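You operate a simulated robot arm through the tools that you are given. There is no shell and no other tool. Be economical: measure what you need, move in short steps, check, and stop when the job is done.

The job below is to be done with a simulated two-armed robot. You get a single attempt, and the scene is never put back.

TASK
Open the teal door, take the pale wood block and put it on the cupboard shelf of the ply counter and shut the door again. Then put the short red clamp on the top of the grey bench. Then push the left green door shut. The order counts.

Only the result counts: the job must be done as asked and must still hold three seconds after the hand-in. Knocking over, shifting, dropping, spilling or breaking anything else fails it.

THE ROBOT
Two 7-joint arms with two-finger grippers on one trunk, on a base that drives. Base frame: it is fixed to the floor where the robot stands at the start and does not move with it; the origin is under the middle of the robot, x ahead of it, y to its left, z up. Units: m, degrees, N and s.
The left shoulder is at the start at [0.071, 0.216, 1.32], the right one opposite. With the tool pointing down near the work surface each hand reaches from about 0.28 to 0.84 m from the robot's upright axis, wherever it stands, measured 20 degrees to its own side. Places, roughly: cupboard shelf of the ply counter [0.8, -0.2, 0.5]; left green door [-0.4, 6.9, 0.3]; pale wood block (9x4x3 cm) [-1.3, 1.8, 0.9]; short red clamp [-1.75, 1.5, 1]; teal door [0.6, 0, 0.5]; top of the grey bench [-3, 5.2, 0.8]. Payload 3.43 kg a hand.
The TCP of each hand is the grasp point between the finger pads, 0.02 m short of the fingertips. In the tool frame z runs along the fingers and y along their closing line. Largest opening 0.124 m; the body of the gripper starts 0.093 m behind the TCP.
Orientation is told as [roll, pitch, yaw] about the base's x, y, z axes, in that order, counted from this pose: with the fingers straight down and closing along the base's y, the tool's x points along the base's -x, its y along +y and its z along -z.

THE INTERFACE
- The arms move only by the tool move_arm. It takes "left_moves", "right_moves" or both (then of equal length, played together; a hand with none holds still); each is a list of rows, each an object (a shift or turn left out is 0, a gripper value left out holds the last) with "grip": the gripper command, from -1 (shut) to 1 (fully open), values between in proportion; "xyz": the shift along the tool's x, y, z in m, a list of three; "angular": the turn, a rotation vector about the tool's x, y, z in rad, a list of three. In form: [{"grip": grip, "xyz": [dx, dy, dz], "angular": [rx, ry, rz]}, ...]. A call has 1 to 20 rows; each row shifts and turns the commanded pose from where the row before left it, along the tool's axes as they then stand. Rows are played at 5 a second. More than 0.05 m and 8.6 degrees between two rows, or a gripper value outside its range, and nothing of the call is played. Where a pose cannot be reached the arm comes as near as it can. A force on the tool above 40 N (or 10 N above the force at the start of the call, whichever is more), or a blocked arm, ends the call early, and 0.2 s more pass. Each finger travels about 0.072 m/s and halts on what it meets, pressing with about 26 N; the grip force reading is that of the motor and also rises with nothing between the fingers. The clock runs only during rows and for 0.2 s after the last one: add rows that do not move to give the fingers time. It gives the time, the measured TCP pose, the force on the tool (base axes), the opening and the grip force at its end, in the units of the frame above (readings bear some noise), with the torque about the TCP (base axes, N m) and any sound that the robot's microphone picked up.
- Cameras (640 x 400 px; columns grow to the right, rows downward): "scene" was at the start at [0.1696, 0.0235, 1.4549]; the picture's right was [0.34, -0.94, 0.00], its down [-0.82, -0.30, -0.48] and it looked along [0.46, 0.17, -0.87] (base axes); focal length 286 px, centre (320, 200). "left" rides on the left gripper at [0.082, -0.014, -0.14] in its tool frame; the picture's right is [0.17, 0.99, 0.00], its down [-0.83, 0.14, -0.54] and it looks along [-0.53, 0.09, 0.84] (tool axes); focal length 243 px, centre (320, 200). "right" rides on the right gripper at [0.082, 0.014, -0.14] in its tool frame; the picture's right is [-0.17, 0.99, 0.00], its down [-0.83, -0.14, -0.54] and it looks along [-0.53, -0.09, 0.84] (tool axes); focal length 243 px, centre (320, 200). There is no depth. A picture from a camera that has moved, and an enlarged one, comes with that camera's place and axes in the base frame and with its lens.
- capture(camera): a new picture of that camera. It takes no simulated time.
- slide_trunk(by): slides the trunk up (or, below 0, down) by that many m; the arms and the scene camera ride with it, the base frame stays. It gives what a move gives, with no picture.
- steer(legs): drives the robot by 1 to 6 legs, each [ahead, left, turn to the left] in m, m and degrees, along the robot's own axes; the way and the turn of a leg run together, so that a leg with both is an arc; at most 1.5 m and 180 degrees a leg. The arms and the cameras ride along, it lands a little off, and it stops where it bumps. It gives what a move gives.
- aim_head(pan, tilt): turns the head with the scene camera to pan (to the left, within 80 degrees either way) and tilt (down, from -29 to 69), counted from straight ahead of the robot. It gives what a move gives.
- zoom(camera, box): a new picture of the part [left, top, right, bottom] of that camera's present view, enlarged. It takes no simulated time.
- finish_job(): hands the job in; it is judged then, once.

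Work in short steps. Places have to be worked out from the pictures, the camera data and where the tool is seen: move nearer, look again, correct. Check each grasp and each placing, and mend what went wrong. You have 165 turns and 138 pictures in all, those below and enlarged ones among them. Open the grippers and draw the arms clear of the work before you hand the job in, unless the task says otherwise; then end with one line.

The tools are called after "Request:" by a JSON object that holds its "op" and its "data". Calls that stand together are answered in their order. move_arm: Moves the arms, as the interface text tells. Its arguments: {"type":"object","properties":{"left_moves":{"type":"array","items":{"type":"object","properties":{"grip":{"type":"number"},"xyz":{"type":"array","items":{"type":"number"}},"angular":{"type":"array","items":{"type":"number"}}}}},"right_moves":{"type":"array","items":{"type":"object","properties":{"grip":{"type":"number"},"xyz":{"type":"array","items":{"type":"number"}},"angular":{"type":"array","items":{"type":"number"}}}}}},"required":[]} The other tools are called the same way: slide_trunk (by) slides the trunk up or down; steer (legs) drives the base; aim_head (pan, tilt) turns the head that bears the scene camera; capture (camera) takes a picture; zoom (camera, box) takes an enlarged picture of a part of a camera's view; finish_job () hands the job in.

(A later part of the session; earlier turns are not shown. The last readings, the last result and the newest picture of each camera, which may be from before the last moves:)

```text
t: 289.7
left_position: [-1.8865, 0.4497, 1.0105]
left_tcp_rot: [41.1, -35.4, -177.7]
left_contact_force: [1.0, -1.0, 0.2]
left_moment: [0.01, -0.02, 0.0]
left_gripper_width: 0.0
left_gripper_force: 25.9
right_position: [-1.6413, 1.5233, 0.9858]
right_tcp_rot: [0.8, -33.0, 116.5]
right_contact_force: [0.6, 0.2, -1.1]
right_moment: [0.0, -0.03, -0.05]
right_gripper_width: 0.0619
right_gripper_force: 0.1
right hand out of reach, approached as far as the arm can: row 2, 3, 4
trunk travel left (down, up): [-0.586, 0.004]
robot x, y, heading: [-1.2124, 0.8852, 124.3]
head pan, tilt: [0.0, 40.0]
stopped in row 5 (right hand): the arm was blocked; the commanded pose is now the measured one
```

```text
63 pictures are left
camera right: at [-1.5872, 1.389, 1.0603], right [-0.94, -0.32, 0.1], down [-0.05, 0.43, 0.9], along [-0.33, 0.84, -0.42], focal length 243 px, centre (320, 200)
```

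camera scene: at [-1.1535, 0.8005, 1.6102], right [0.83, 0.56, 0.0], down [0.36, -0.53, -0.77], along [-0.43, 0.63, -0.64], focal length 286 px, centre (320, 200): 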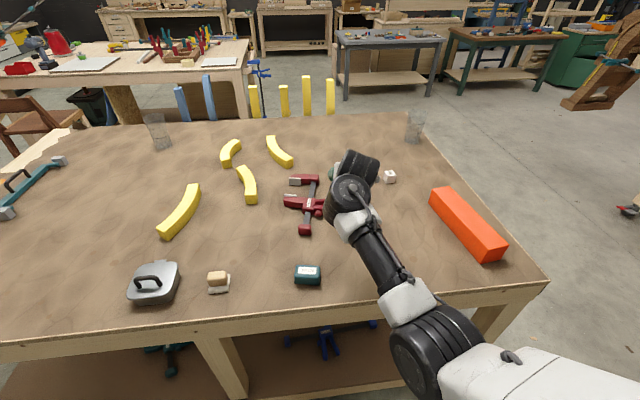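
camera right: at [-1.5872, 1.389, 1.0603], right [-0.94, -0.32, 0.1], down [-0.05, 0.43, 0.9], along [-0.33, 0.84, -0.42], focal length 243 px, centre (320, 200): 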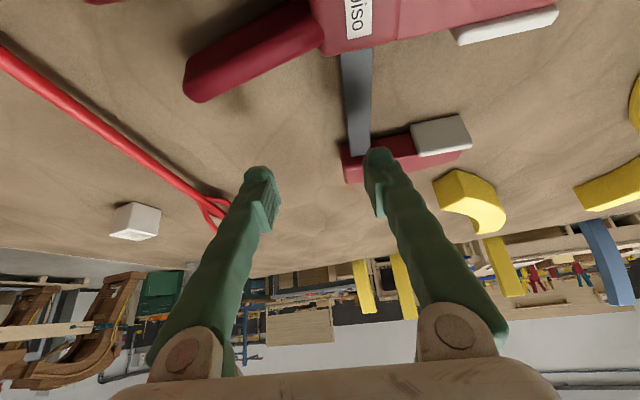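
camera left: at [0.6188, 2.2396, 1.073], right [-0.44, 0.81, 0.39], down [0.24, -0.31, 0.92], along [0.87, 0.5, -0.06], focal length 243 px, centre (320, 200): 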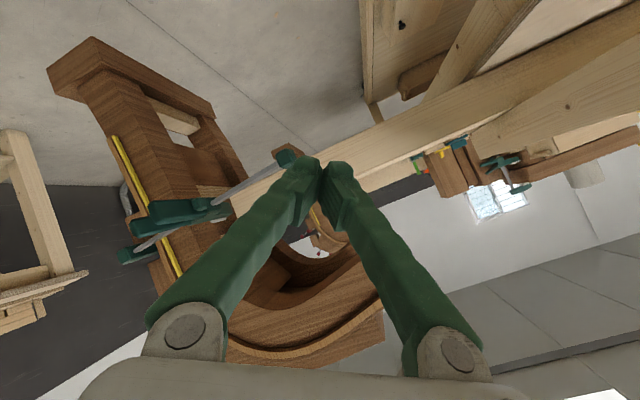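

The arm can't reach further left at this tilt. I turn the base 5° right and shift it left, which puts the target in easier reach.

Request:
{"op": "steer", "data": {"legs": [[0, 0, -5], [0, 0.13, 0]]}}

Request:
{"op": "capture", "data": {"camera": "right"}}

```text
t: 292.6
left_position: [-2.0322, 0.4485, 1.0114]
left_tcp_rot: [41.2, -35.3, 177.3]
left_contact_force: [-0.3, 0.2, 0.3]
left_moment: [-0.02, 0.04, 0.03]
left_gripper_width: 0.0
left_gripper_force: 26.4
right_position: [-1.6936, 1.4949, 0.9834]
right_tcp_rot: [0.8, -32.8, 111.6]
right_contact_force: [0.3, 0.0, -0.4]
right_moment: [0.01, 0.02, 0.0]
right_gripper_width: 0.0621
right_gripper_force: 0.2
trunk travel left (down, up): [-0.586, 0.004]
robot x, y, heading: [-1.3191, 0.8212, 119.1]
head pan, tilt: [0.0, 40.0]
```

```text
62 pictures are left
camera right: at [-1.6517, 1.3564, 1.0583], right [-0.97, -0.24, 0.1], down [-0.01, 0.43, 0.9], along [-0.26, 0.87, -0.42], focal length 243 px, centre (320, 200)
```

right: 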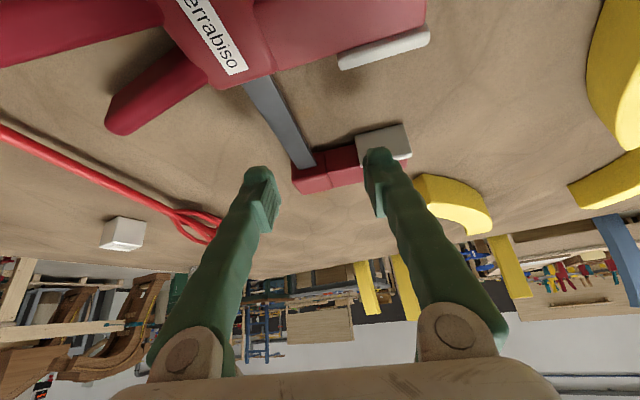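

The bar mid checks again at (-1.676,1.515). I turn the tool 8° and step over it to z 0.95.

Request:
{"op": "move_arm", "data": {"right_moves": [{"angular": [-0.072, 0, -0.113]}, {"xyz": [0.005, -0.011, 0.0165]}, {"xyz": [0.005, -0.011, 0.0165]}, {}]}}

Request:
{"op": "capture", "data": {"camera": "right"}}

```text
t: 293.6
left_position: [-2.0322, 0.4469, 1.0109]
left_tcp_rot: [41.2, -35.2, 177.3]
left_contact_force: [0.1, -0.3, -0.5]
left_moment: [0.04, -0.06, -0.04]
left_gripper_width: 0.0
left_gripper_force: 26.1
right_position: [-1.6757, 1.5117, 0.9519]
right_tcp_rot: [0.8, -32.8, 119.4]
right_contact_force: [0.2, 0.0, 0.0]
right_moment: [0.01, 0.0, -0.01]
right_gripper_width: 0.062
right_gripper_force: 0.0
right hand out of reach, approached as far as the arm can: row 3
trunk travel left (down, up): [-0.586, 0.004]
robot x, y, heading: [-1.3216, 0.8201, 119.4]
head pan, tilt: [0.0, 40.0]
```

```text
61 pictures are left
camera right: at [-1.6155, 1.3786, 1.0259], right [-0.92, -0.37, 0.1], down [-0.07, 0.42, 0.9], along [-0.37, 0.83, -0.42], focal length 243 px, centre (320, 200)
```

right: 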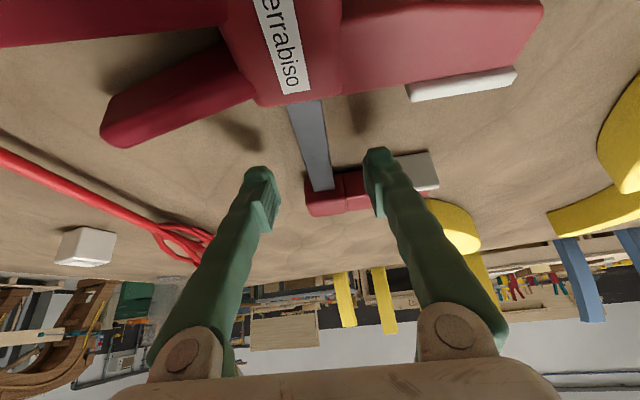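

The bar lies between the fingers. I go straight down 26 mm.

Request:
{"op": "move_arm", "data": {"right_moves": [{"xyz": [0.007, 0, 0.011]}, {"xyz": [0.007, 0, 0.011]}, {}]}}

Request:
{"op": "capture", "data": {"camera": "right"}}

```text
t: 294.4
left_position: [-2.0321, 0.4477, 1.0109]
left_tcp_rot: [41.3, -35.3, 177.3]
left_contact_force: [-1.3, 0.3, 0.1]
left_moment: [0.0, -0.01, -0.02]
left_gripper_width: 0.0002
left_gripper_force: 26.4
right_position: [-1.6686, 1.5047, 0.9293]
right_tcp_rot: [0.6, -32.8, 119.3]
right_contact_force: [-0.5, 0.5, 0.4]
right_moment: [0.07, 0.03, -0.04]
right_gripper_width: 0.0621
right_gripper_force: 0.0
right hand out of reach, approached as far as the arm can: row 1, 2
trunk travel left (down, up): [-0.586, 0.004]
robot x, y, heading: [-1.3223, 0.8166, 119.5]
head pan, tilt: [0.0, 40.0]
```

```text
60 pictures are left
camera right: at [-1.6086, 1.3723, 1.0027], right [-0.92, -0.37, 0.1], down [-0.07, 0.42, 0.9], along [-0.37, 0.83, -0.42], focal length 243 px, centre (320, 200)
```

right: 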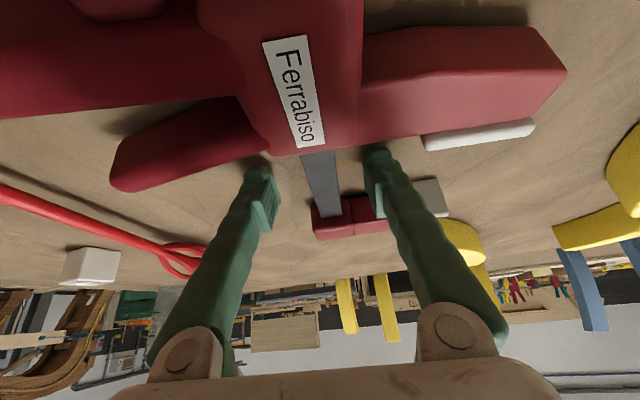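

The fingers straddle the bar right next to the body, which is good for balance. I close.

Request:
{"op": "move_arm", "data": {"right_moves": [{"grip": -1}, {"grip": -1}, {"grip": -1}, {"grip": -1}]}}

Request:
{"op": "capture", "data": {"camera": "right"}}

```text
t: 295.4
left_position: [-2.0339, 0.4467, 1.0106]
left_tcp_rot: [41.2, -35.4, 177.3]
left_contact_force: [-0.4, 0.2, -0.2]
left_moment: [-0.01, 0.0, 0.01]
left_gripper_width: 0.0
left_gripper_force: 26.3
right_position: [-1.6691, 1.5041, 0.9283]
right_tcp_rot: [0.5, -32.9, 119.4]
right_contact_force: [-1.6, -1.0, -0.3]
right_moment: [0.01, 0.11, -0.13]
right_gripper_width: 0.019
right_gripper_force: 25.8
trunk travel left (down, up): [-0.586, 0.004]
robot x, y, heading: [-1.3253, 0.8213, 119.3]
head pan, tilt: [0.0, 40.0]
```

```text
59 pictures are left
camera right: at [-1.6089, 1.3719, 1.0025], right [-0.92, -0.37, 0.1], down [-0.07, 0.42, 0.9], along [-0.37, 0.83, -0.42], focal length 243 px, centre (320, 200)
```

right: 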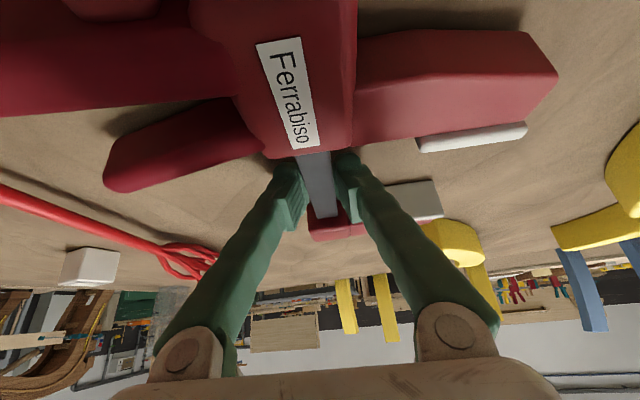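

It is gripped on the 19 mm bar. I lift it.

Request:
{"op": "move_arm", "data": {"right_moves": [{"xyz": [-0.008, 0, -0.0126]}, {"xyz": [-0.0163, 0, -0.0252]}, {"xyz": [-0.0163, 0, -0.0252]}, {"xyz": [-0.0163, 0, -0.0252], "angular": [0, -0.04, 0]}, {"xyz": [-0.0163, 0, -0.0252], "angular": [0, -0.04, 0]}, {"xyz": [-0.0163, 0, -0.0252], "angular": [0, -0.04, 0]}, {}]}}

Request:
{"op": "capture", "data": {"camera": "right"}}

Request:
{"op": "capture", "data": {"camera": "scene"}}

```text
t: 297.0
left_position: [-2.033, 0.4483, 1.0106]
left_tcp_rot: [41.3, -35.3, 177.4]
left_contact_force: [0.3, 0.1, -0.3]
left_moment: [0.01, -0.01, 0.03]
left_gripper_width: 0.0001
left_gripper_force: 25.7
right_position: [-1.6678, 1.5025, 1.0942]
right_tcp_rot: [0.7, -39.7, 119.3]
right_contact_force: [-0.1, -0.7, -3.2]
right_moment: [0.14, 0.04, -0.01]
right_gripper_width: 0.0192
right_gripper_force: 25.9
trunk travel left (down, up): [-0.586, 0.004]
robot x, y, heading: [-1.3231, 0.8224, 119.3]
head pan, tilt: [0.0, 40.0]
```

```text
58 pictures are left
camera right: at [-1.6033, 1.3628, 1.1498], right [-0.92, -0.38, 0.11], down [-0.02, 0.33, 0.94], along [-0.39, 0.87, -0.31], focal length 243 px, centre (320, 200)
```

right: 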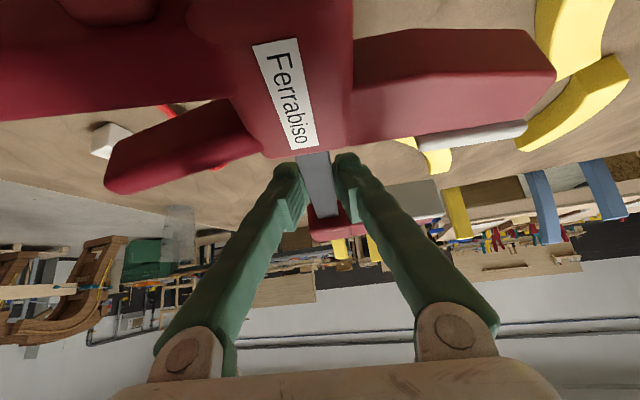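

```text
57 pictures are left
camera scene: at [-1.37, 0.9075, 1.6101], right [0.87, 0.49, 0.0], down [0.32, -0.56, -0.77], along [-0.38, 0.67, -0.64], focal length 286 px, centre (320, 200)
```

scene: 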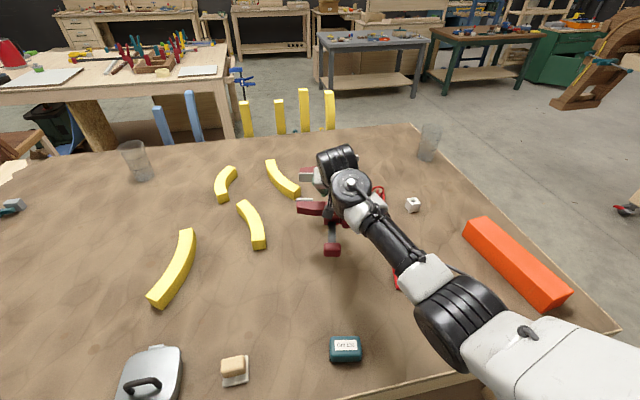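

The clamp is held level. I zoom on the grey bench in the back and the route to it.

Request:
{"op": "zoom", "data": {"camera": "scene", "box": [230, 0, 640, 180]}}

```text
1.56 times, centred on (435, 90) of scene
camera zoom: at [-1.37, 0.9075, 1.6101], right [0.87, 0.49, 0.0], down [0.32, -0.56, -0.77], along [-0.38, 0.67, -0.64], focal length 447 px, centre (140, 372)
```

zoom: 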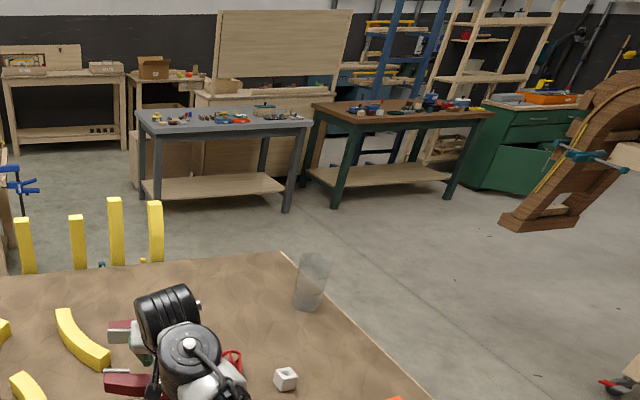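

Before travelling I back off and bring the left arm from the side to the front, so it doesn't sweep over the benches.

Request:
{"op": "steer", "data": {"legs": [[-0.5, 0, 0]]}}

Request:
{"op": "move_arm", "data": {"left_moves": [{"xyz": [0.004, -0.033, -0.032], "angular": [0.064, -0.059, 0.067]}, {"xyz": [0.0, -0.034, -0.03], "angular": [0.064, -0.059, 0.067]}, {"xyz": [-0.004, -0.036, -0.027], "angular": [0.064, -0.059, 0.067]}, {"xyz": [-0.008, -0.037, -0.025], "angular": [0.064, -0.059, 0.067]}, {"xyz": [-0.012, -0.038, -0.022], "angular": [0.064, -0.059, 0.067]}, {"xyz": [-0.016, -0.038, -0.019], "angular": [0.064, -0.059, 0.067]}, {"xyz": [-0.02, -0.037, -0.015], "angular": [0.064, -0.059, 0.067]}, {"xyz": [-0.024, -0.037, -0.011], "angular": [0.064, -0.059, 0.067]}, {"xyz": [-0.027, -0.036, -0.006], "angular": [0.064, -0.059, 0.067]}, {"xyz": [-0.03, -0.034, -0.002], "angular": [0.064, -0.059, 0.067]}, {"xyz": [-0.032, -0.032, 0.003], "angular": [0.064, -0.059, 0.067]}, {"xyz": [-0.034, -0.029, 0.007], "angular": [0.064, -0.059, 0.067]}, {"xyz": [-0.035, -0.027, 0.011], "angular": [0.064, -0.059, 0.067]}, {"xyz": [-0.036, -0.023, 0.015], "angular": [0.064, -0.059, 0.067]}]}}

```text
t: 300.6
left_position: [-1.7898, 0.0127, 1.0113]
left_tcp_rot: [41.4, -35.3, 176.8]
left_contact_force: [0.3, -0.8, 0.5]
left_moment: [0.0, 0.01, -0.02]
left_gripper_width: 0.0
left_gripper_force: 25.6
right_position: [-1.4164, 1.0638, 1.0934]
right_tcp_rot: [0.8, -39.6, 118.9]
right_contact_force: [0.1, -0.1, -3.4]
right_moment: [0.15, 0.05, -0.01]
right_gripper_width: 0.019
right_gripper_force: 26.0
trunk travel left (down, up): [-0.586, 0.004]
robot x, y, heading: [-1.074, 0.3802, 119.2]
head pan, tilt: [0.0, 40.0]
```

```text
t: 303.6
left_position: [-1.7059, 0.6444, 1.0118]
left_tcp_rot: [40.9, -35.5, 88.8]
left_contact_force: [0.0, 0.3, -0.3]
left_moment: [0.0, -0.01, 0.0]
left_gripper_width: 0.0
left_gripper_force: 25.9
right_position: [-1.4153, 1.0648, 1.0921]
right_tcp_rot: [0.7, -39.7, 118.8]
right_contact_force: [-0.3, 0.3, -4.9]
right_moment: [0.18, 0.04, 0.0]
right_gripper_width: 0.019
right_gripper_force: 25.8
trunk travel left (down, up): [-0.586, 0.004]
robot x, y, heading: [-1.0786, 0.3804, 119.1]
head pan, tilt: [0.0, 40.0]
```

The left hand is in front now. I drive around the bench's right end in two legs and look toward the grey bench.

Request:
{"op": "steer", "data": {"legs": [[0.353, -1.259, 0], [1.146, -0.408, 0]]}}

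Request:
{"op": "aim_head", "data": {"pan": 5, "tilt": 20}}

Request:
{"op": "capture", "data": {"camera": "scene"}}

```text
t: 327.1
left_position: [-1.0056, 2.7475, 1.0128]
left_tcp_rot: [40.9, -35.8, 89.3]
left_contact_force: [-0.1, -0.7, 0.2]
left_moment: [-0.02, 0.01, -0.01]
left_gripper_width: 0.0
left_gripper_force: 26.2
right_position: [-0.7173, 3.1702, 1.0934]
right_tcp_rot: [0.7, -39.7, 119.2]
right_contact_force: [0.5, -0.7, -3.9]
right_moment: [0.14, 0.06, -0.03]
right_gripper_width: 0.019
right_gripper_force: 25.8
trunk travel left (down, up): [-0.586, 0.004]
robot x, y, heading: [-0.3732, 2.4878, 119.5]
head pan, tilt: [0.0, 40.0]
```

```text
t: 327.9
left_position: [-1.0053, 2.7489, 1.0134]
left_tcp_rot: [40.9, -35.6, 89.2]
left_contact_force: [-0.4, 0.0, -0.9]
left_moment: [0.0, -0.02, 0.02]
left_gripper_width: 0.0001
left_gripper_force: 26.0
right_position: [-0.7183, 3.1715, 1.0936]
right_tcp_rot: [0.7, -39.7, 119.1]
right_contact_force: [0.1, -0.5, -4.3]
right_moment: [0.16, 0.07, 0.0]
right_gripper_width: 0.0191
right_gripper_force: 26.3
trunk travel left (down, up): [-0.586, 0.004]
robot x, y, heading: [-0.3724, 2.4888, 119.1]
head pan, tilt: [5.0, 20.0]
```

```text
55 pictures are left
camera scene: at [-0.4318, 2.5786, 1.6415], right [0.83, 0.56, 0.0], down [0.19, -0.28, -0.94], along [-0.53, 0.78, -0.34], focal length 286 px, centre (320, 200)
```

scene: 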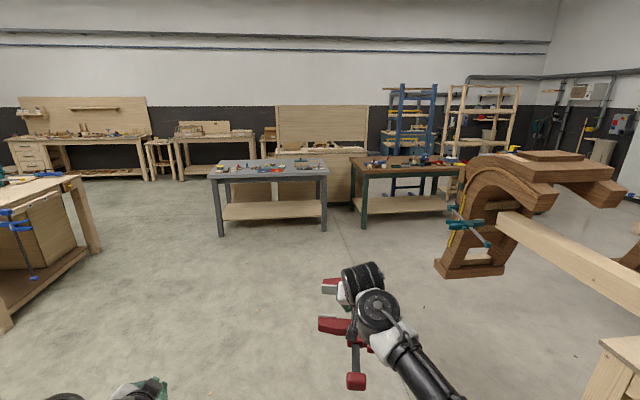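

The grey bench front runs from about (-3.3,4.5) to (-2.27,5.4), and the floor between is clear. I drive to a stand-off in front of its middle.

Request:
{"op": "steer", "data": {"legs": [[1.218, 0.37, 0], [1.218, 0.37, 0], [0, 0, 10]]}}

Request:
{"op": "aim_head", "data": {"pan": 0, "tilt": 35}}

Request:
{"op": "capture", "data": {"camera": "scene"}}

```text
t: 343.8
left_position: [-2.896, 4.4088, 1.0124]
left_tcp_rot: [40.9, -35.6, 99.2]
left_contact_force: [0.4, 0.0, 0.4]
left_moment: [-0.03, -0.05, -0.01]
left_gripper_width: 0.0
left_gripper_force: 25.8
right_position: [-2.6849, 4.8739, 1.0939]
right_tcp_rot: [0.6, -39.7, 129.1]
right_contact_force: [-0.4, 0.3, -4.1]
right_moment: [0.11, 0.06, 0.0]
right_gripper_width: 0.0191
right_gripper_force: 26.5
trunk travel left (down, up): [-0.586, 0.004]
robot x, y, heading: [-2.2258, 4.2631, 129.4]
head pan, tilt: [5.0, 20.0]
```

```text
t: 344.6
left_position: [-2.8962, 4.4083, 1.0133]
left_tcp_rot: [40.9, -35.7, 99.2]
left_contact_force: [-0.9, 0.0, 0.9]
left_moment: [0.0, -0.01, 0.03]
left_gripper_width: 0.0
left_gripper_force: 26.3
right_position: [-2.6863, 4.875, 1.0928]
right_tcp_rot: [0.7, -39.8, 129.1]
right_contact_force: [-0.7, 0.0, -4.0]
right_moment: [0.14, 0.06, -0.03]
right_gripper_width: 0.0192
right_gripper_force: 26.1
trunk travel left (down, up): [-0.586, 0.004]
robot x, y, heading: [-2.2298, 4.2626, 129.2]
head pan, tilt: [0.0, 35.0]
```

```text
54 pictures are left
camera scene: at [-2.2925, 4.3414, 1.6178], right [0.77, 0.63, 0.0], down [0.36, -0.44, -0.82], along [-0.52, 0.63, -0.57], focal length 286 px, centre (320, 200)
```

scene: 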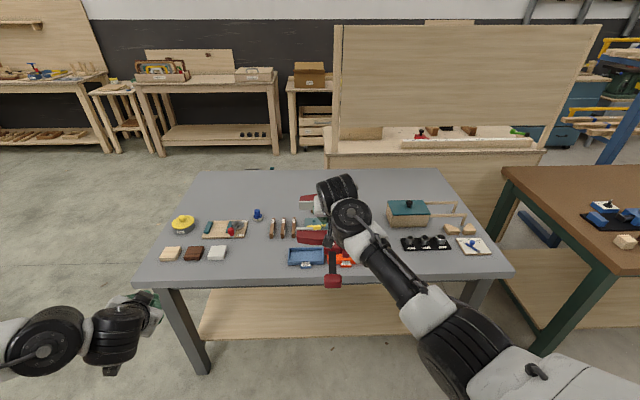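

The front half of the grey bench holds many small things and the back half is free. It is too deep to reach from the front, so I'll go in from the left end. I check the floor there.

Request:
{"op": "aim_head", "data": {"pan": 65, "tilt": 25}}

Request:
{"op": "capture", "data": {"camera": "scene"}}

```text
t: 345.9
left_position: [-2.896, 4.4084, 1.0135]
left_tcp_rot: [40.9, -35.7, 99.2]
left_contact_force: [0.3, -0.8, -0.3]
left_moment: [0.0, -0.02, 0.02]
left_gripper_width: 0.0001
left_gripper_force: 25.4
right_position: [-2.6847, 4.875, 1.0921]
right_tcp_rot: [0.7, -39.6, 129.0]
right_contact_force: [0.1, 0.8, -4.3]
right_moment: [0.15, 0.1, 0.0]
right_gripper_width: 0.0192
right_gripper_force: 25.8
trunk travel left (down, up): [-0.586, 0.004]
robot x, y, heading: [-2.2283, 4.2641, 129.6]
head pan, tilt: [65.0, 25.0]
```

```text
53 pictures are left
camera scene: at [-2.3261, 4.2509, 1.6335], right [-0.25, 0.97, 0.0], down [0.41, 0.1, -0.91], along [-0.88, -0.22, -0.42], focal length 286 px, centre (320, 200)
```

scene: 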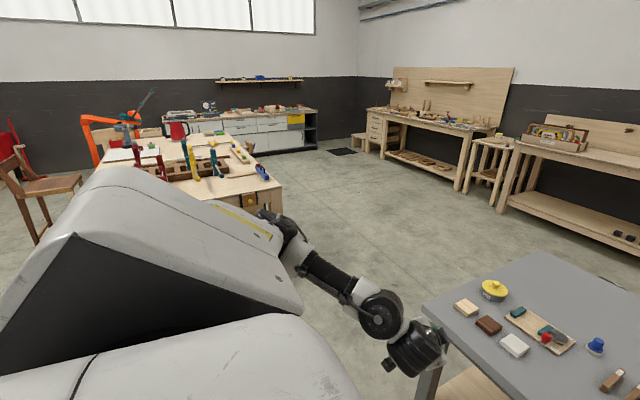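

There's room at the left end; a wooden table's corner is about 1.2 m off it. I turn to heading 39°, back along the front, then slide left behind the end.

Request:
{"op": "steer", "data": {"legs": [[0, 0, -90.5], [-1.25, 0, 0], [0, 1.36, 0]]}}

Request:
{"op": "aim_head", "data": {"pan": 0, "tilt": 40}}

Request:
{"op": "capture", "data": {"camera": "scene"}}

```text
t: 377.4
left_position: [-3.9333, 5.2331, 1.0137]
left_tcp_rot: [40.8, -35.8, 8.7]
left_contact_force: [-0.3, 0.6, -0.3]
left_moment: [0.0, -0.03, 0.03]
left_gripper_width: 0.0
left_gripper_force: 26.1
right_position: [-3.4697, 5.019, 1.094]
right_tcp_rot: [0.8, -39.6, 38.6]
right_contact_force: [-0.4, -1.1, -3.9]
right_moment: [0.06, -0.14, 0.01]
right_gripper_width: 0.019
right_gripper_force: 26.0
trunk travel left (down, up): [-0.586, 0.004]
robot x, y, heading: [-4.0862, 4.5673, 38.6]
head pan, tilt: [65.0, 25.0]
```

```text
t: 378.7
left_position: [-3.9338, 5.2325, 1.0131]
left_tcp_rot: [40.9, -35.7, 8.7]
left_contact_force: [-0.8, -0.3, 0.0]
left_moment: [0.01, 0.0, 0.01]
left_gripper_width: 0.0
left_gripper_force: 25.8
right_position: [-3.4694, 5.0198, 1.0935]
right_tcp_rot: [0.7, -39.7, 38.5]
right_contact_force: [0.6, -0.3, -3.9]
right_moment: [0.05, -0.11, -0.02]
right_gripper_width: 0.0191
right_gripper_force: 25.9
trunk travel left (down, up): [-0.586, 0.004]
robot x, y, heading: [-4.0835, 4.5676, 38.8]
head pan, tilt: [0.0, 40.0]
```

```text
52 pictures are left
camera scene: at [-4.0084, 4.6294, 1.6102], right [0.63, -0.78, 0.0], down [-0.5, -0.4, -0.77], along [0.6, 0.48, -0.64], focal length 286 px, centre (320, 200)
```

scene: 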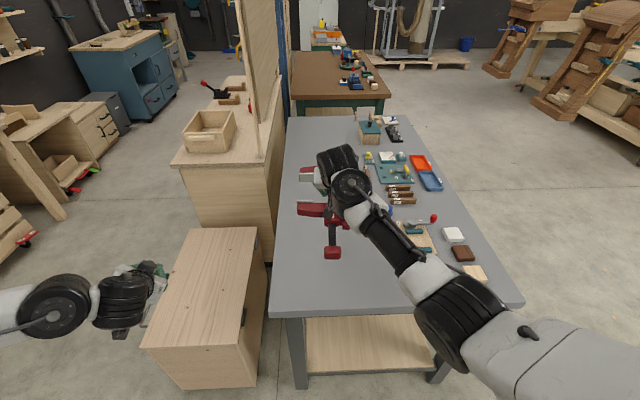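

The back strip is free for over 0.4 m. I move 0.17 m ahead and 4 cm right, then lower the arm partway.

Request:
{"op": "steer", "data": {"legs": [[0.17, -0.04, 0]]}}

Request:
{"op": "move_arm", "data": {"right_moves": [{"xyz": [0.0192, 0, 0.0231]}, {"xyz": [0.0192, 0, 0.0231]}, {"xyz": [0.0192, 0, 0.0231]}, {"xyz": [0.0192, 0, 0.0231]}, {"xyz": [0.0192, 0, 0.0231]}, {"xyz": [0.0192, 0, 0.0231]}, {}]}}

Request:
{"op": "capture", "data": {"camera": "scene"}}

Request:
{"op": "capture", "data": {"camera": "right"}}

```text
t: 380.4
left_position: [-3.7774, 5.3056, 1.0126]
left_tcp_rot: [40.9, -35.8, 8.7]
left_contact_force: [-0.4, -0.3, -0.2]
left_moment: [0.01, -0.04, 0.02]
left_gripper_width: 0.0
left_gripper_force: 25.8
right_position: [-3.3147, 5.0908, 1.0935]
right_tcp_rot: [0.6, -39.7, 38.5]
right_contact_force: [-0.3, -0.6, -4.4]
right_moment: [0.07, -0.14, -0.03]
right_gripper_width: 0.019
right_gripper_force: 26.0
trunk travel left (down, up): [-0.586, 0.004]
robot x, y, heading: [-3.9303, 4.637, 38.8]
head pan, tilt: [0.0, 40.0]
```

```text
t: 382.0
left_position: [-3.7765, 5.307, 1.0129]
left_tcp_rot: [40.9, -35.7, 8.6]
left_contact_force: [-0.2, -0.3, -0.1]
left_moment: [-0.02, 0.0, 0.01]
left_gripper_width: 0.0
left_gripper_force: 25.9
right_position: [-3.3152, 5.0914, 0.9114]
right_tcp_rot: [0.7, -39.6, 38.5]
right_contact_force: [-0.5, 0.1, -4.0]
right_moment: [0.04, -0.16, 0.02]
right_gripper_width: 0.0191
right_gripper_force: 26.3
trunk travel left (down, up): [-0.586, 0.004]
robot x, y, heading: [-3.9321, 4.6402, 38.4]
head pan, tilt: [0.0, 40.0]
```

```text
51 pictures are left
camera scene: at [-3.8539, 4.7023, 1.6102], right [0.62, -0.78, 0.0], down [-0.5, -0.4, -0.77], along [0.6, 0.48, -0.64], focal length 286 px, centre (320, 200)
```

scene: 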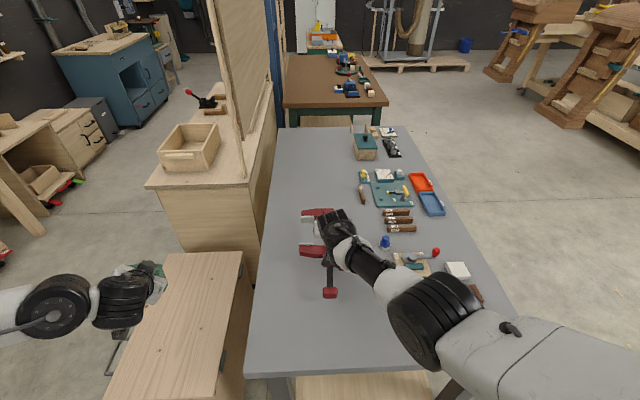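

```text
50 pictures are left
camera right: at [-3.4414, 5.007, 0.968], right [-0.52, 0.85, 0.12], down [0.32, 0.07, 0.94], along [0.79, 0.53, -0.31], focal length 243 px, centre (320, 200)
```

right: 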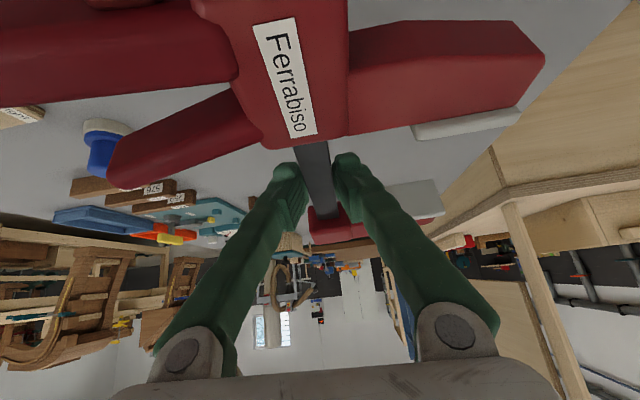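

The clamp is over a free spot. I restore the tilt it had when picked and lower further.

Request:
{"op": "move_arm", "data": {"right_moves": [{"angular": [0, 0.06, 0]}, {"angular": [0, 0.06, 0]}, {"xyz": [0.0108, 0, 0.0168]}, {"xyz": [0.0108, 0, 0.0168]}, {"xyz": [0.0054, 0, 0.0084]}, {}]}}

Request:
{"op": "capture", "data": {"camera": "right"}}

```text
t: 383.4
left_position: [-3.7767, 5.3061, 1.0127]
left_tcp_rot: [41.0, -35.7, 8.6]
left_contact_force: [0.6, 0.3, -0.8]
left_moment: [-0.02, 0.02, -0.01]
left_gripper_width: 0.0002
left_gripper_force: 25.7
right_position: [-3.3249, 5.0774, 0.8889]
right_tcp_rot: [0.6, -32.8, 38.5]
right_contact_force: [-0.8, 0.2, -4.1]
right_moment: [0.1, -0.14, -0.04]
right_gripper_width: 0.0192
right_gripper_force: 26.3
right hand out of reach, approached as far as the arm can: row 2, 3, 4, 5
trunk travel left (down, up): [-0.586, 0.004]
robot x, y, heading: [-3.9327, 4.6425, 38.5]
head pan, tilt: [0.0, 40.0]
```

```text
49 pictures are left
camera right: at [-3.4451, 4.9976, 0.9625], right [-0.51, 0.85, 0.1], down [0.41, 0.14, 0.9], along [0.76, 0.5, -0.42], focal length 243 px, centre (320, 200)
```

right: 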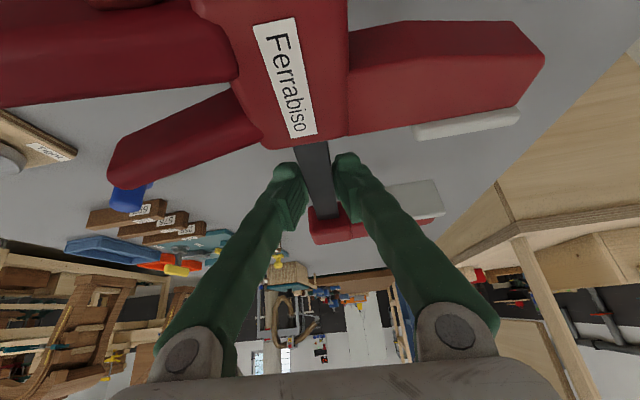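

The arm is at its limit in this tilt, so I lower with the trunk instead.

Request:
{"op": "slide_trunk", "data": {"by": -0.045}}

Request:
{"op": "capture", "data": {"camera": "right"}}

```text
t: 384.3
left_position: [-3.7773, 5.3067, 0.9682]
left_tcp_rot: [41.0, -35.7, 8.5]
left_contact_force: [0.3, -0.6, -0.4]
left_moment: [-0.02, 0.01, 0.02]
left_gripper_width: 0.0002
left_gripper_force: 26.6
right_position: [-3.3231, 5.0779, 0.8449]
right_tcp_rot: [0.6, -33.0, 38.6]
right_contact_force: [0.1, 0.1, -3.7]
right_moment: [0.07, -0.1, 0.01]
right_gripper_width: 0.0194
right_gripper_force: 26.2
trunk travel left (down, up): [-0.541, 0.049]
robot x, y, heading: [-3.9309, 4.6411, 38.6]
head pan, tilt: [0.0, 40.0]
```

```text
48 pictures are left
camera right: at [-3.4448, 4.9975, 0.9188], right [-0.51, 0.85, 0.1], down [0.41, 0.14, 0.9], along [0.76, 0.5, -0.42], focal length 243 px, centre (320, 200)
```

right: 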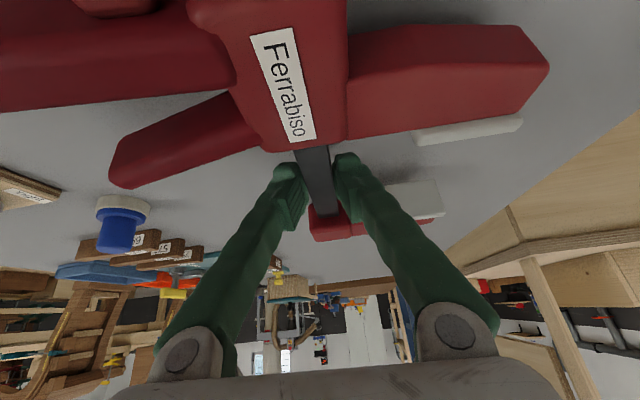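

Request:
{"op": "slide_trunk", "data": {"by": -0.01}}

Request:
{"op": "capture", "data": {"camera": "right"}}

```text
t: 384.9
left_position: [-3.7767, 5.3066, 0.9587]
left_tcp_rot: [40.9, -35.7, 8.6]
left_contact_force: [0.3, -0.5, -0.1]
left_moment: [-0.03, 0.01, 0.0]
left_gripper_width: 0.0003
left_gripper_force: 26.4
right_position: [-3.3231, 5.0765, 0.8326]
right_tcp_rot: [0.5, -32.8, 38.6]
right_contact_force: [0.2, 0.3, -4.2]
right_moment: [0.05, -0.13, 0.01]
right_gripper_width: 0.0193
right_gripper_force: 25.7
trunk travel left (down, up): [-0.531, 0.059]
robot x, y, heading: [-3.9312, 4.6414, 38.9]
head pan, tilt: [0.0, 40.0]
```

```text
47 pictures are left
camera right: at [-3.4443, 4.9956, 0.9064], right [-0.51, 0.85, 0.1], down [0.41, 0.14, 0.9], along [0.76, 0.5, -0.42], focal length 243 px, centre (320, 200)
```

right: 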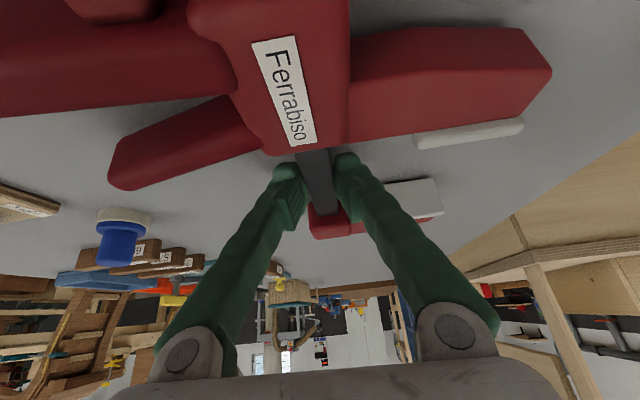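

The weight is still carried. I go lower in small slides.

Request:
{"op": "slide_trunk", "data": {"by": -0.008}}

Request:
{"op": "slide_trunk", "data": {"by": -0.006}}

Request:
{"op": "zoom", "data": {"camera": "right", "box": [80, 100, 460, 260]}}

```text
t: 385.4
left_position: [-3.7779, 5.3066, 0.9511]
left_tcp_rot: [41.1, -35.9, 8.6]
left_contact_force: [-0.5, -0.1, 0.3]
left_moment: [-0.02, -0.01, -0.06]
left_gripper_width: 0.0004
left_gripper_force: 26.4
right_position: [-3.3232, 5.0756, 0.8274]
right_tcp_rot: [0.3, -33.2, 38.7]
right_contact_force: [-5.4, 0.9, 17.4]
right_moment: [0.31, -0.23, 0.05]
right_gripper_width: 0.0191
right_gripper_force: 25.7
trunk travel left (down, up): [-0.523, 0.067]
robot x, y, heading: [-3.9288, 4.6432, 38.7]
head pan, tilt: [0.0, 40.0]
```

```text
t: 386.0
left_position: [-3.7802, 5.3061, 0.946]
left_tcp_rot: [41.0, -35.8, 8.5]
left_contact_force: [0.2, 0.1, 0.9]
left_moment: [-0.03, 0.03, -0.01]
left_gripper_width: 0.0
left_gripper_force: 25.8
right_position: [-3.3209, 5.0747, 0.8223]
right_tcp_rot: [0.2, -33.2, 38.8]
right_contact_force: [-11.9, 7.6, 28.0]
right_moment: [0.29, -0.08, 0.31]
right_gripper_width: 0.019
right_gripper_force: 26.4
trunk travel left (down, up): [-0.517, 0.073]
robot x, y, heading: [-3.9305, 4.6464, 38.6]
head pan, tilt: [0.0, 40.0]
```

```text
1.68 times, centred on (270, 180) of right
camera zoom: at [-3.4434, 4.9941, 0.895], right [-0.51, 0.85, 0.09], down [0.4, 0.14, 0.91], along [0.76, 0.5, -0.41], focal length 409 px, centre (404, 234)
```

zoom: 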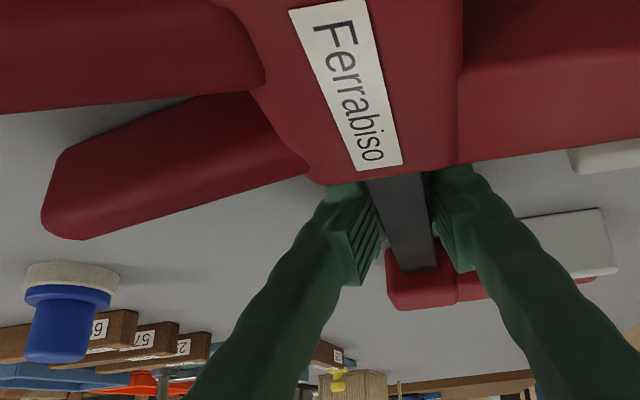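

It is in contact, pressing 28 N. I lift 5 mm to relax, then open the fingers.

Request:
{"op": "slide_trunk", "data": {"by": 0.007}}

Request:
{"op": "move_arm", "data": {"right_moves": [{"grip": -0.4}, {"grip": -0.2}, {"grip": -0.1}, {}]}}

Request:
{"op": "capture", "data": {"camera": "right"}}

```text
t: 386.5
left_position: [-3.7763, 5.3065, 0.952]
left_tcp_rot: [41.0, -35.7, 8.4]
left_contact_force: [0.0, 0.4, 0.0]
left_moment: [-0.02, -0.03, -0.01]
left_gripper_width: 0.0
left_gripper_force: 25.8
right_position: [-3.3161, 5.0663, 0.8216]
right_tcp_rot: [-0.4, -32.7, 38.5]
right_contact_force: [1.7, -0.2, 3.1]
right_moment: [0.11, -0.14, 0.03]
right_gripper_width: 0.0191
right_gripper_force: 25.9
trunk travel left (down, up): [-0.524, 0.066]
robot x, y, heading: [-3.93, 4.6392, 38.7]
head pan, tilt: [0.0, 40.0]
```

```text
t: 387.5
left_position: [-3.7764, 5.3072, 0.9498]
left_tcp_rot: [40.9, -35.8, 8.7]
left_contact_force: [1.0, 0.5, -0.6]
left_moment: [-0.02, -0.02, 0.0]
left_gripper_width: 0.0
left_gripper_force: 26.2
right_position: [-3.3134, 5.0688, 0.8226]
right_tcp_rot: [-0.2, -32.9, 38.6]
right_contact_force: [0.6, 0.2, 1.1]
right_moment: [0.03, -0.01, 0.02]
right_gripper_width: 0.056
right_gripper_force: 0.0
trunk travel left (down, up): [-0.524, 0.066]
robot x, y, heading: [-3.9306, 4.6425, 39.0]
head pan, tilt: [0.0, 40.0]
```

```text
45 pictures are left
camera right: at [-3.4368, 4.9905, 0.8978], right [-0.5, 0.86, 0.09], down [0.4, 0.14, 0.9], along [0.76, 0.49, -0.42], focal length 243 px, centre (320, 200)
```

right: 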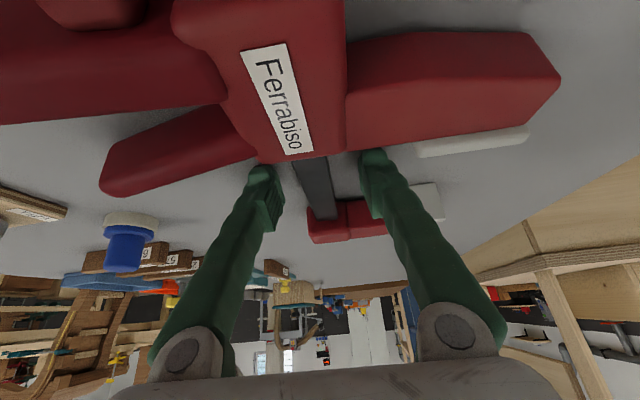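

Released. I raise straight up with the trunk, then the arm, and check the clamp.

Request:
{"op": "slide_trunk", "data": {"by": 0.06}}

Request:
{"op": "move_arm", "data": {"right_moves": [{"xyz": [-0.0163, 0, -0.0252]}, {"xyz": [-0.0163, 0, -0.0252]}, {"xyz": [-0.0163, 0, -0.0252], "angular": [0, -0.05, 0]}, {"xyz": [-0.0163, 0, -0.0252], "angular": [0, -0.05, 0]}, {"xyz": [-0.0163, 0, -0.0252], "angular": [0, -0.05, 0]}, {"xyz": [-0.0163, 0, -0.0252]}]}}

Request:
{"op": "steer", "data": {"legs": [[-0.35, 0, 0]]}}

Request:
{"op": "capture", "data": {"camera": "scene"}}

```text
t: 388.5
left_position: [-3.7784, 5.3072, 1.01]
left_tcp_rot: [40.7, -35.5, 8.6]
left_contact_force: [0.6, -0.2, -0.8]
left_moment: [0.06, -0.07, -0.01]
left_gripper_width: 0.0002
left_gripper_force: 26.2
right_position: [-3.3267, 5.0784, 0.8858]
right_tcp_rot: [0.7, -32.7, 38.5]
right_contact_force: [0.6, -0.4, -0.8]
right_moment: [0.06, -0.07, 0.01]
right_gripper_width: 0.0558
right_gripper_force: 0.0
trunk travel left (down, up): [-0.584, 0.006]
robot x, y, heading: [-3.928, 4.6402, 38.7]
head pan, tilt: [0.0, 40.0]
```

```text
t: 390.1
left_position: [-3.7778, 5.3057, 1.0115]
left_tcp_rot: [40.9, -35.8, 8.6]
left_contact_force: [-0.1, 0.8, 0.4]
left_moment: [0.01, 0.02, 0.02]
left_gripper_width: 0.0001
left_gripper_force: 26.1
right_position: [-3.2808, 5.0362, 1.0644]
right_tcp_rot: [-1.4, -41.9, 36.2]
right_contact_force: [0.5, 0.2, 0.4]
right_moment: [-0.01, -0.01, 0.0]
right_gripper_width: 0.0555
right_gripper_force: 0.2
trunk travel left (down, up): [-0.584, 0.006]
robot x, y, heading: [-3.9301, 4.6427, 38.7]
head pan, tilt: [0.0, 40.0]
stopped in row 6 (right hand): the arm was blocked; the commanded pose is now the measured one
```

```text
t: 392.8
left_position: [-4.0472, 5.0862, 1.0124]
left_tcp_rot: [40.9, -35.7, 8.1]
left_contact_force: [0.4, -0.2, 0.0]
left_moment: [-0.03, -0.02, -0.02]
left_gripper_width: 0.0
left_gripper_force: 25.6
right_position: [-3.5555, 4.811, 1.0634]
right_tcp_rot: [-1.5, -41.8, 35.9]
right_contact_force: [0.5, 0.1, -1.1]
right_moment: [0.0, 0.0, -0.01]
right_gripper_width: 0.0559
right_gripper_force: 0.1
trunk travel left (down, up): [-0.584, 0.006]
robot x, y, heading: [-4.2065, 4.4162, 38.3]
head pan, tilt: [0.0, 40.0]
```

```text
44 pictures are left
camera scene: at [-4.1278, 4.4843, 1.6084], right [0.62, -0.79, 0.0], down [-0.51, -0.4, -0.77], along [0.6, 0.47, -0.64], focal length 286 px, centre (320, 200)
```

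scene: 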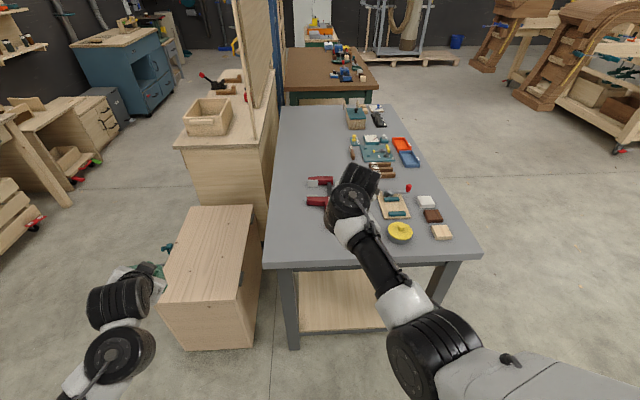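

The clamp lies on the grey bench and nothing else is disturbed. I drive back round and out to open floor to find the green door.

Request:
{"op": "steer", "data": {"legs": [[0.205, -1.317, 0], [1.0, 0, 0], [0.8, 0, 0]]}}

Request:
{"op": "aim_head", "data": {"pan": 15, "tilt": 25}}

Request:
{"op": "capture", "data": {"camera": "scene"}}

```text
t: 421.6
left_position: [-1.5733, 5.2054, 1.0113]
left_tcp_rot: [40.9, -35.6, 5.2]
left_contact_force: [-0.2, -0.1, -0.8]
left_moment: [0.02, -0.02, -0.02]
left_gripper_width: 0.0001
left_gripper_force: 25.8
right_position: [-1.0948, 4.9052, 1.0635]
right_tcp_rot: [-1.7, -41.9, 33.0]
right_contact_force: [-0.5, -0.2, 0.0]
right_moment: [0.02, 0.01, -0.03]
right_gripper_width: 0.0556
right_gripper_force: 0.1
trunk travel left (down, up): [-0.584, 0.006]
robot x, y, heading: [-1.7654, 4.5485, 35.2]
head pan, tilt: [0.0, 40.0]
```

```text
t: 422.4
left_position: [-1.5736, 5.2057, 1.012]
left_tcp_rot: [40.9, -35.7, 5.2]
left_contact_force: [0.1, 0.2, -0.9]
left_moment: [-0.02, -0.01, -0.02]
left_gripper_width: 0.0003
left_gripper_force: 25.7
right_position: [-1.0942, 4.9048, 1.0623]
right_tcp_rot: [-1.8, -41.9, 33.0]
right_contact_force: [1.0, 0.5, -0.2]
right_moment: [0.01, 0.01, 0.01]
right_gripper_width: 0.0558
right_gripper_force: 0.0
trunk travel left (down, up): [-0.584, 0.006]
robot x, y, heading: [-1.7645, 4.5529, 35.0]
head pan, tilt: [15.0, 25.0]
```

```text
43 pictures are left
camera scene: at [-1.6943, 4.6309, 1.6317], right [0.77, -0.64, 0.0], down [-0.27, -0.33, -0.91], along [0.58, 0.7, -0.42], focal length 286 px, centre (320, 200)
```

scene: 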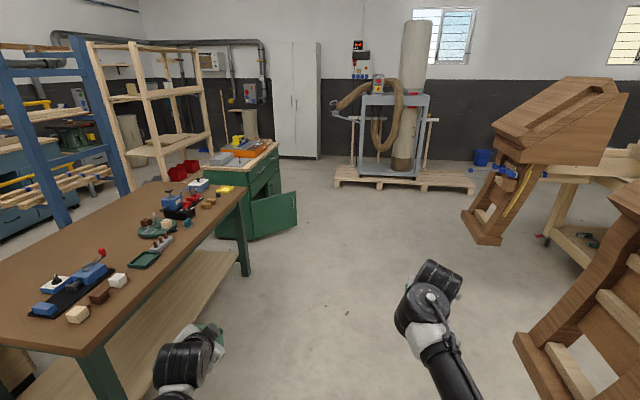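

The green cabinet stands past the brown bench, with an open door. I zoom.

Request:
{"op": "zoom", "data": {"camera": "scene", "box": [180, 120, 340, 260]}}

```text
2.86 times, centred on (260, 190) of scene
camera zoom: at [-1.6943, 4.6309, 1.6317], right [0.77, -0.64, 0.0], down [-0.27, -0.33, -0.91], along [0.58, 0.7, -0.42], focal length 818 px, centre (491, 229)
```

zoom: 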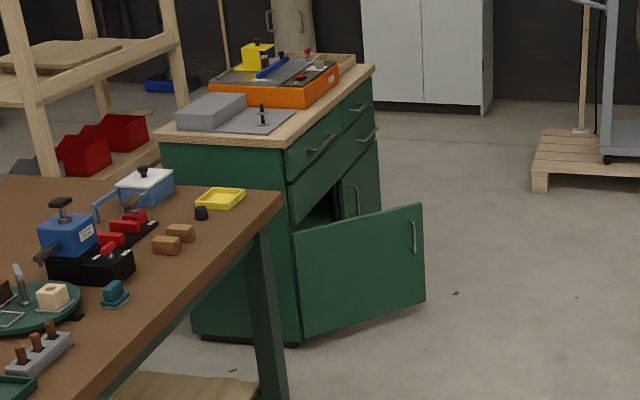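

The left green door is hinged near (-0.62,7.0), its free edge near (-0.18,6.85), spanning z 0.1–0.49 and about 60° open. Its outer face is toward me. I lower the trunk and right hand with the fingers shut, for pushing.

Request:
{"op": "slide_trunk", "data": {"by": -0.4}}

Request:
{"op": "move_arm", "data": {"right_moves": [{"grip": -1, "xyz": [0.024, 0, 0.0265]}, {"grip": -1, "xyz": [0.024, 0, 0.0265]}, {"grip": -1, "xyz": [0.024, 0, 0.0265]}, {"grip": -1, "xyz": [0.024, 0, 0.0265]}, {"xyz": [0.024, 0, 0.0265]}, {"xyz": [0.024, 0, 0.0265]}, {"xyz": [0.024, 0, 0.0265]}, {"xyz": [0.024, 0, 0.0265]}]}}

Request:
{"op": "steer", "data": {"legs": [[0, 0, 12], [0.95, 0.0, 0]]}}

Request:
{"op": "aim_head", "data": {"pan": 10, "tilt": 25}}

Request:
{"op": "capture", "data": {"camera": "scene"}}

```text
t: 426.2
left_position: [-1.5737, 5.206, 0.6122]
left_tcp_rot: [40.8, -35.7, 5.1]
left_contact_force: [0.9, -0.1, 0.0]
left_moment: [0.01, 0.0, 0.0]
left_gripper_width: 0.0002
left_gripper_force: 26.0
right_position: [-1.0949, 4.9059, 0.6639]
right_tcp_rot: [-1.8, -42.0, 33.0]
right_contact_force: [1.0, 0.0, -0.1]
right_moment: [-0.01, -0.02, 0.01]
right_gripper_width: 0.0559
right_gripper_force: 0.1
trunk travel left (down, up): [-0.184, 0.406]
robot x, y, heading: [-1.7673, 4.548, 35.5]
head pan, tilt: [15.0, 25.0]
```

```text
t: 428.0
left_position: [-1.5722, 5.2056, 0.6118]
left_tcp_rot: [41.0, -35.7, 5.1]
left_contact_force: [0.1, 0.8, 0.1]
left_moment: [0.02, 0.0, 0.02]
left_gripper_width: 0.0001
left_gripper_force: 25.6
right_position: [-1.0912, 4.9, 0.3764]
right_tcp_rot: [-1.7, -41.9, 32.9]
right_contact_force: [0.6, 0.0, -0.2]
right_moment: [-0.02, -0.01, -0.02]
right_gripper_width: 0.0001
right_gripper_force: 26.0
trunk travel left (down, up): [-0.184, 0.406]
robot x, y, heading: [-1.7676, 4.5473, 35.4]
head pan, tilt: [15.0, 25.0]
```

```text
t: 435.1
left_position: [-1.0837, 5.9383, 0.6102]
left_tcp_rot: [40.9, -35.7, 18.1]
left_contact_force: [0.1, -0.1, 0.5]
left_moment: [0.01, 0.02, -0.01]
left_gripper_width: 0.0001
left_gripper_force: 26.5
right_position: [-0.5459, 5.7484, 0.378]
right_tcp_rot: [-1.7, -41.9, 45.9]
right_contact_force: [-0.2, -0.2, 0.5]
right_moment: [-0.01, 0.0, 0.0]
right_gripper_width: 0.0
right_gripper_force: 26.2
trunk travel left (down, up): [-0.184, 0.406]
robot x, y, heading: [-1.1252, 5.2546, 48.3]
head pan, tilt: [15.0, 25.0]
```

```text
t: 435.7
left_position: [-1.0844, 5.9373, 0.6114]
left_tcp_rot: [40.9, -35.7, 18.0]
left_contact_force: [-0.1, -0.4, 0.4]
left_moment: [-0.01, 0.0, 0.02]
left_gripper_width: 0.0
left_gripper_force: 26.2
right_position: [-0.5458, 5.7473, 0.3773]
right_tcp_rot: [-1.6, -42.0, 45.8]
right_contact_force: [-0.1, 0.1, 0.0]
right_moment: [0.0, -0.03, -0.02]
right_gripper_width: 0.0
right_gripper_force: 26.0
trunk travel left (down, up): [-0.184, 0.406]
robot x, y, heading: [-1.1243, 5.2549, 48.3]
head pan, tilt: [10.0, 25.0]
```

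```text
41 pictures are left
camera scene: at [-0.9458, 5.4808, 1.2016], right [0.85, -0.53, 0.0], down [-0.22, -0.36, -0.91], along [0.48, 0.77, -0.42], focal length 286 px, centre (320, 200)
```

scene: 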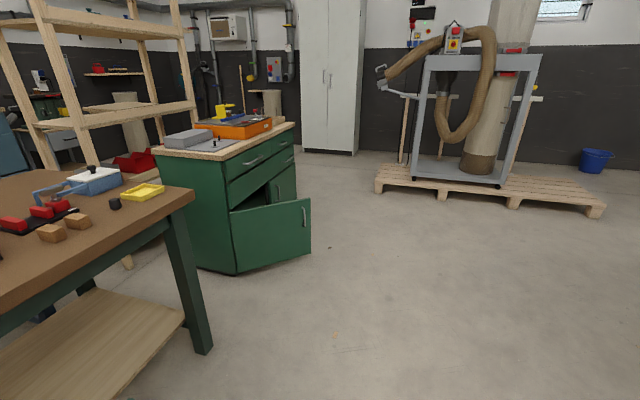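

The door's free edge is at (-0.158,6.85), and it is about 50° open. I want to stand square to the cabinet front at heading 131°, so I look right to make sure of clearance from the cart's arches.

Request:
{"op": "aim_head", "data": {"pan": -40, "tilt": 25}}

Request:
{"op": "capture", "data": {"camera": "scene"}}

```text
t: 436.9
left_position: [-1.0839, 5.9372, 0.6117]
left_tcp_rot: [40.8, -35.7, 18.1]
left_contact_force: [-0.2, -0.5, 0.8]
left_moment: [0.0, -0.02, 0.0]
left_gripper_width: 0.0001
left_gripper_force: 26.7
right_position: [-0.5466, 5.7476, 0.3779]
right_tcp_rot: [-1.7, -41.9, 46.0]
right_contact_force: [-0.1, 0.3, -0.3]
right_moment: [-0.01, -0.03, 0.04]
right_gripper_width: 0.0
right_gripper_force: 25.8
trunk travel left (down, up): [-0.184, 0.406]
robot x, y, heading: [-1.1232, 5.2531, 48.2]
head pan, tilt: [-40.0, 25.0]
```

```text
40 pictures are left
camera scene: at [-0.9031, 5.4157, 1.2016], right [0.14, -0.99, 0.0], down [-0.42, -0.06, -0.91], along [0.9, 0.13, -0.42], focal length 286 px, centre (320, 200)
```

scene: 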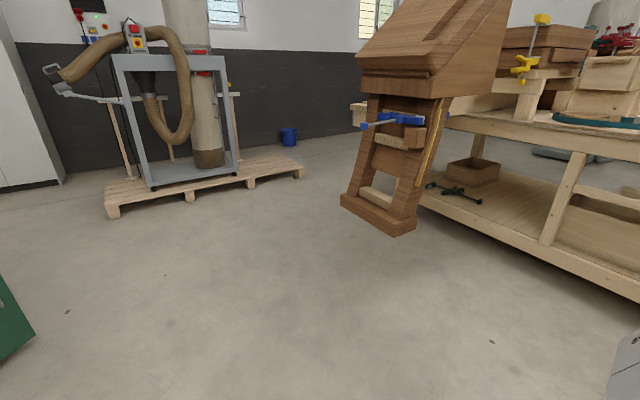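

There's enough clearance: the arch foot is near (0.75,5.26). I drive to about (0.1,5.9) and turn to face the cabinet.

Request:
{"op": "steer", "data": {"legs": [[1.298, -0.479, 0], [0, 0, 82.8]]}}

Request:
{"op": "aim_head", "data": {"pan": 0, "tilt": 40}}

Request:
{"op": "capture", "data": {"camera": "scene"}}

```text
t: 449.9
left_position: [-0.5576, 6.0388, 0.6107]
left_tcp_rot: [41.0, -35.7, 99.6]
left_contact_force: [-0.1, -0.5, -0.3]
left_moment: [-0.01, -0.01, -0.02]
left_gripper_width: 0.0001
left_gripper_force: 26.2
right_position: [-0.2913, 6.544, 0.3782]
right_tcp_rot: [-1.6, -41.9, 127.6]
right_contact_force: [0.4, -0.3, 0.6]
right_moment: [-0.02, -0.02, 0.03]
right_gripper_width: 0.0
right_gripper_force: 26.2
trunk travel left (down, up): [-0.184, 0.406]
robot x, y, heading: [0.1136, 5.9041, 129.9]
head pan, tilt: [-40.0, 25.0]
```

```text
t: 451.0
left_position: [-0.5572, 6.0391, 0.6106]
left_tcp_rot: [40.9, -35.7, 99.7]
left_contact_force: [0.1, 0.3, -0.3]
left_moment: [0.0, 0.0, 0.01]
left_gripper_width: 0.0001
left_gripper_force: 25.5
right_position: [-0.2907, 6.544, 0.3786]
right_tcp_rot: [-1.7, -41.9, 127.6]
right_contact_force: [-0.1, 0.3, 0.1]
right_moment: [0.02, 0.01, 0.0]
right_gripper_width: 0.0002
right_gripper_force: 25.6
trunk travel left (down, up): [-0.184, 0.406]
robot x, y, heading: [0.1119, 5.8978, 130.1]
head pan, tilt: [0.0, 40.0]
```

```text
39 pictures are left
camera scene: at [-0.0676, 6.1168, 1.1783], right [0.77, 0.64, 0.0], down [0.41, -0.49, -0.77], along [-0.49, 0.59, -0.64], focal length 286 px, centre (320, 200)
```

scene: 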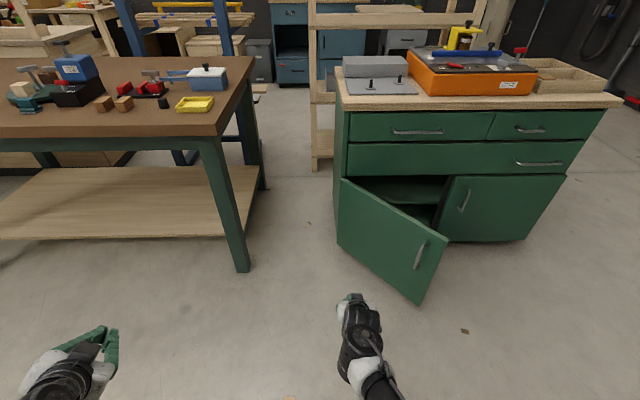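

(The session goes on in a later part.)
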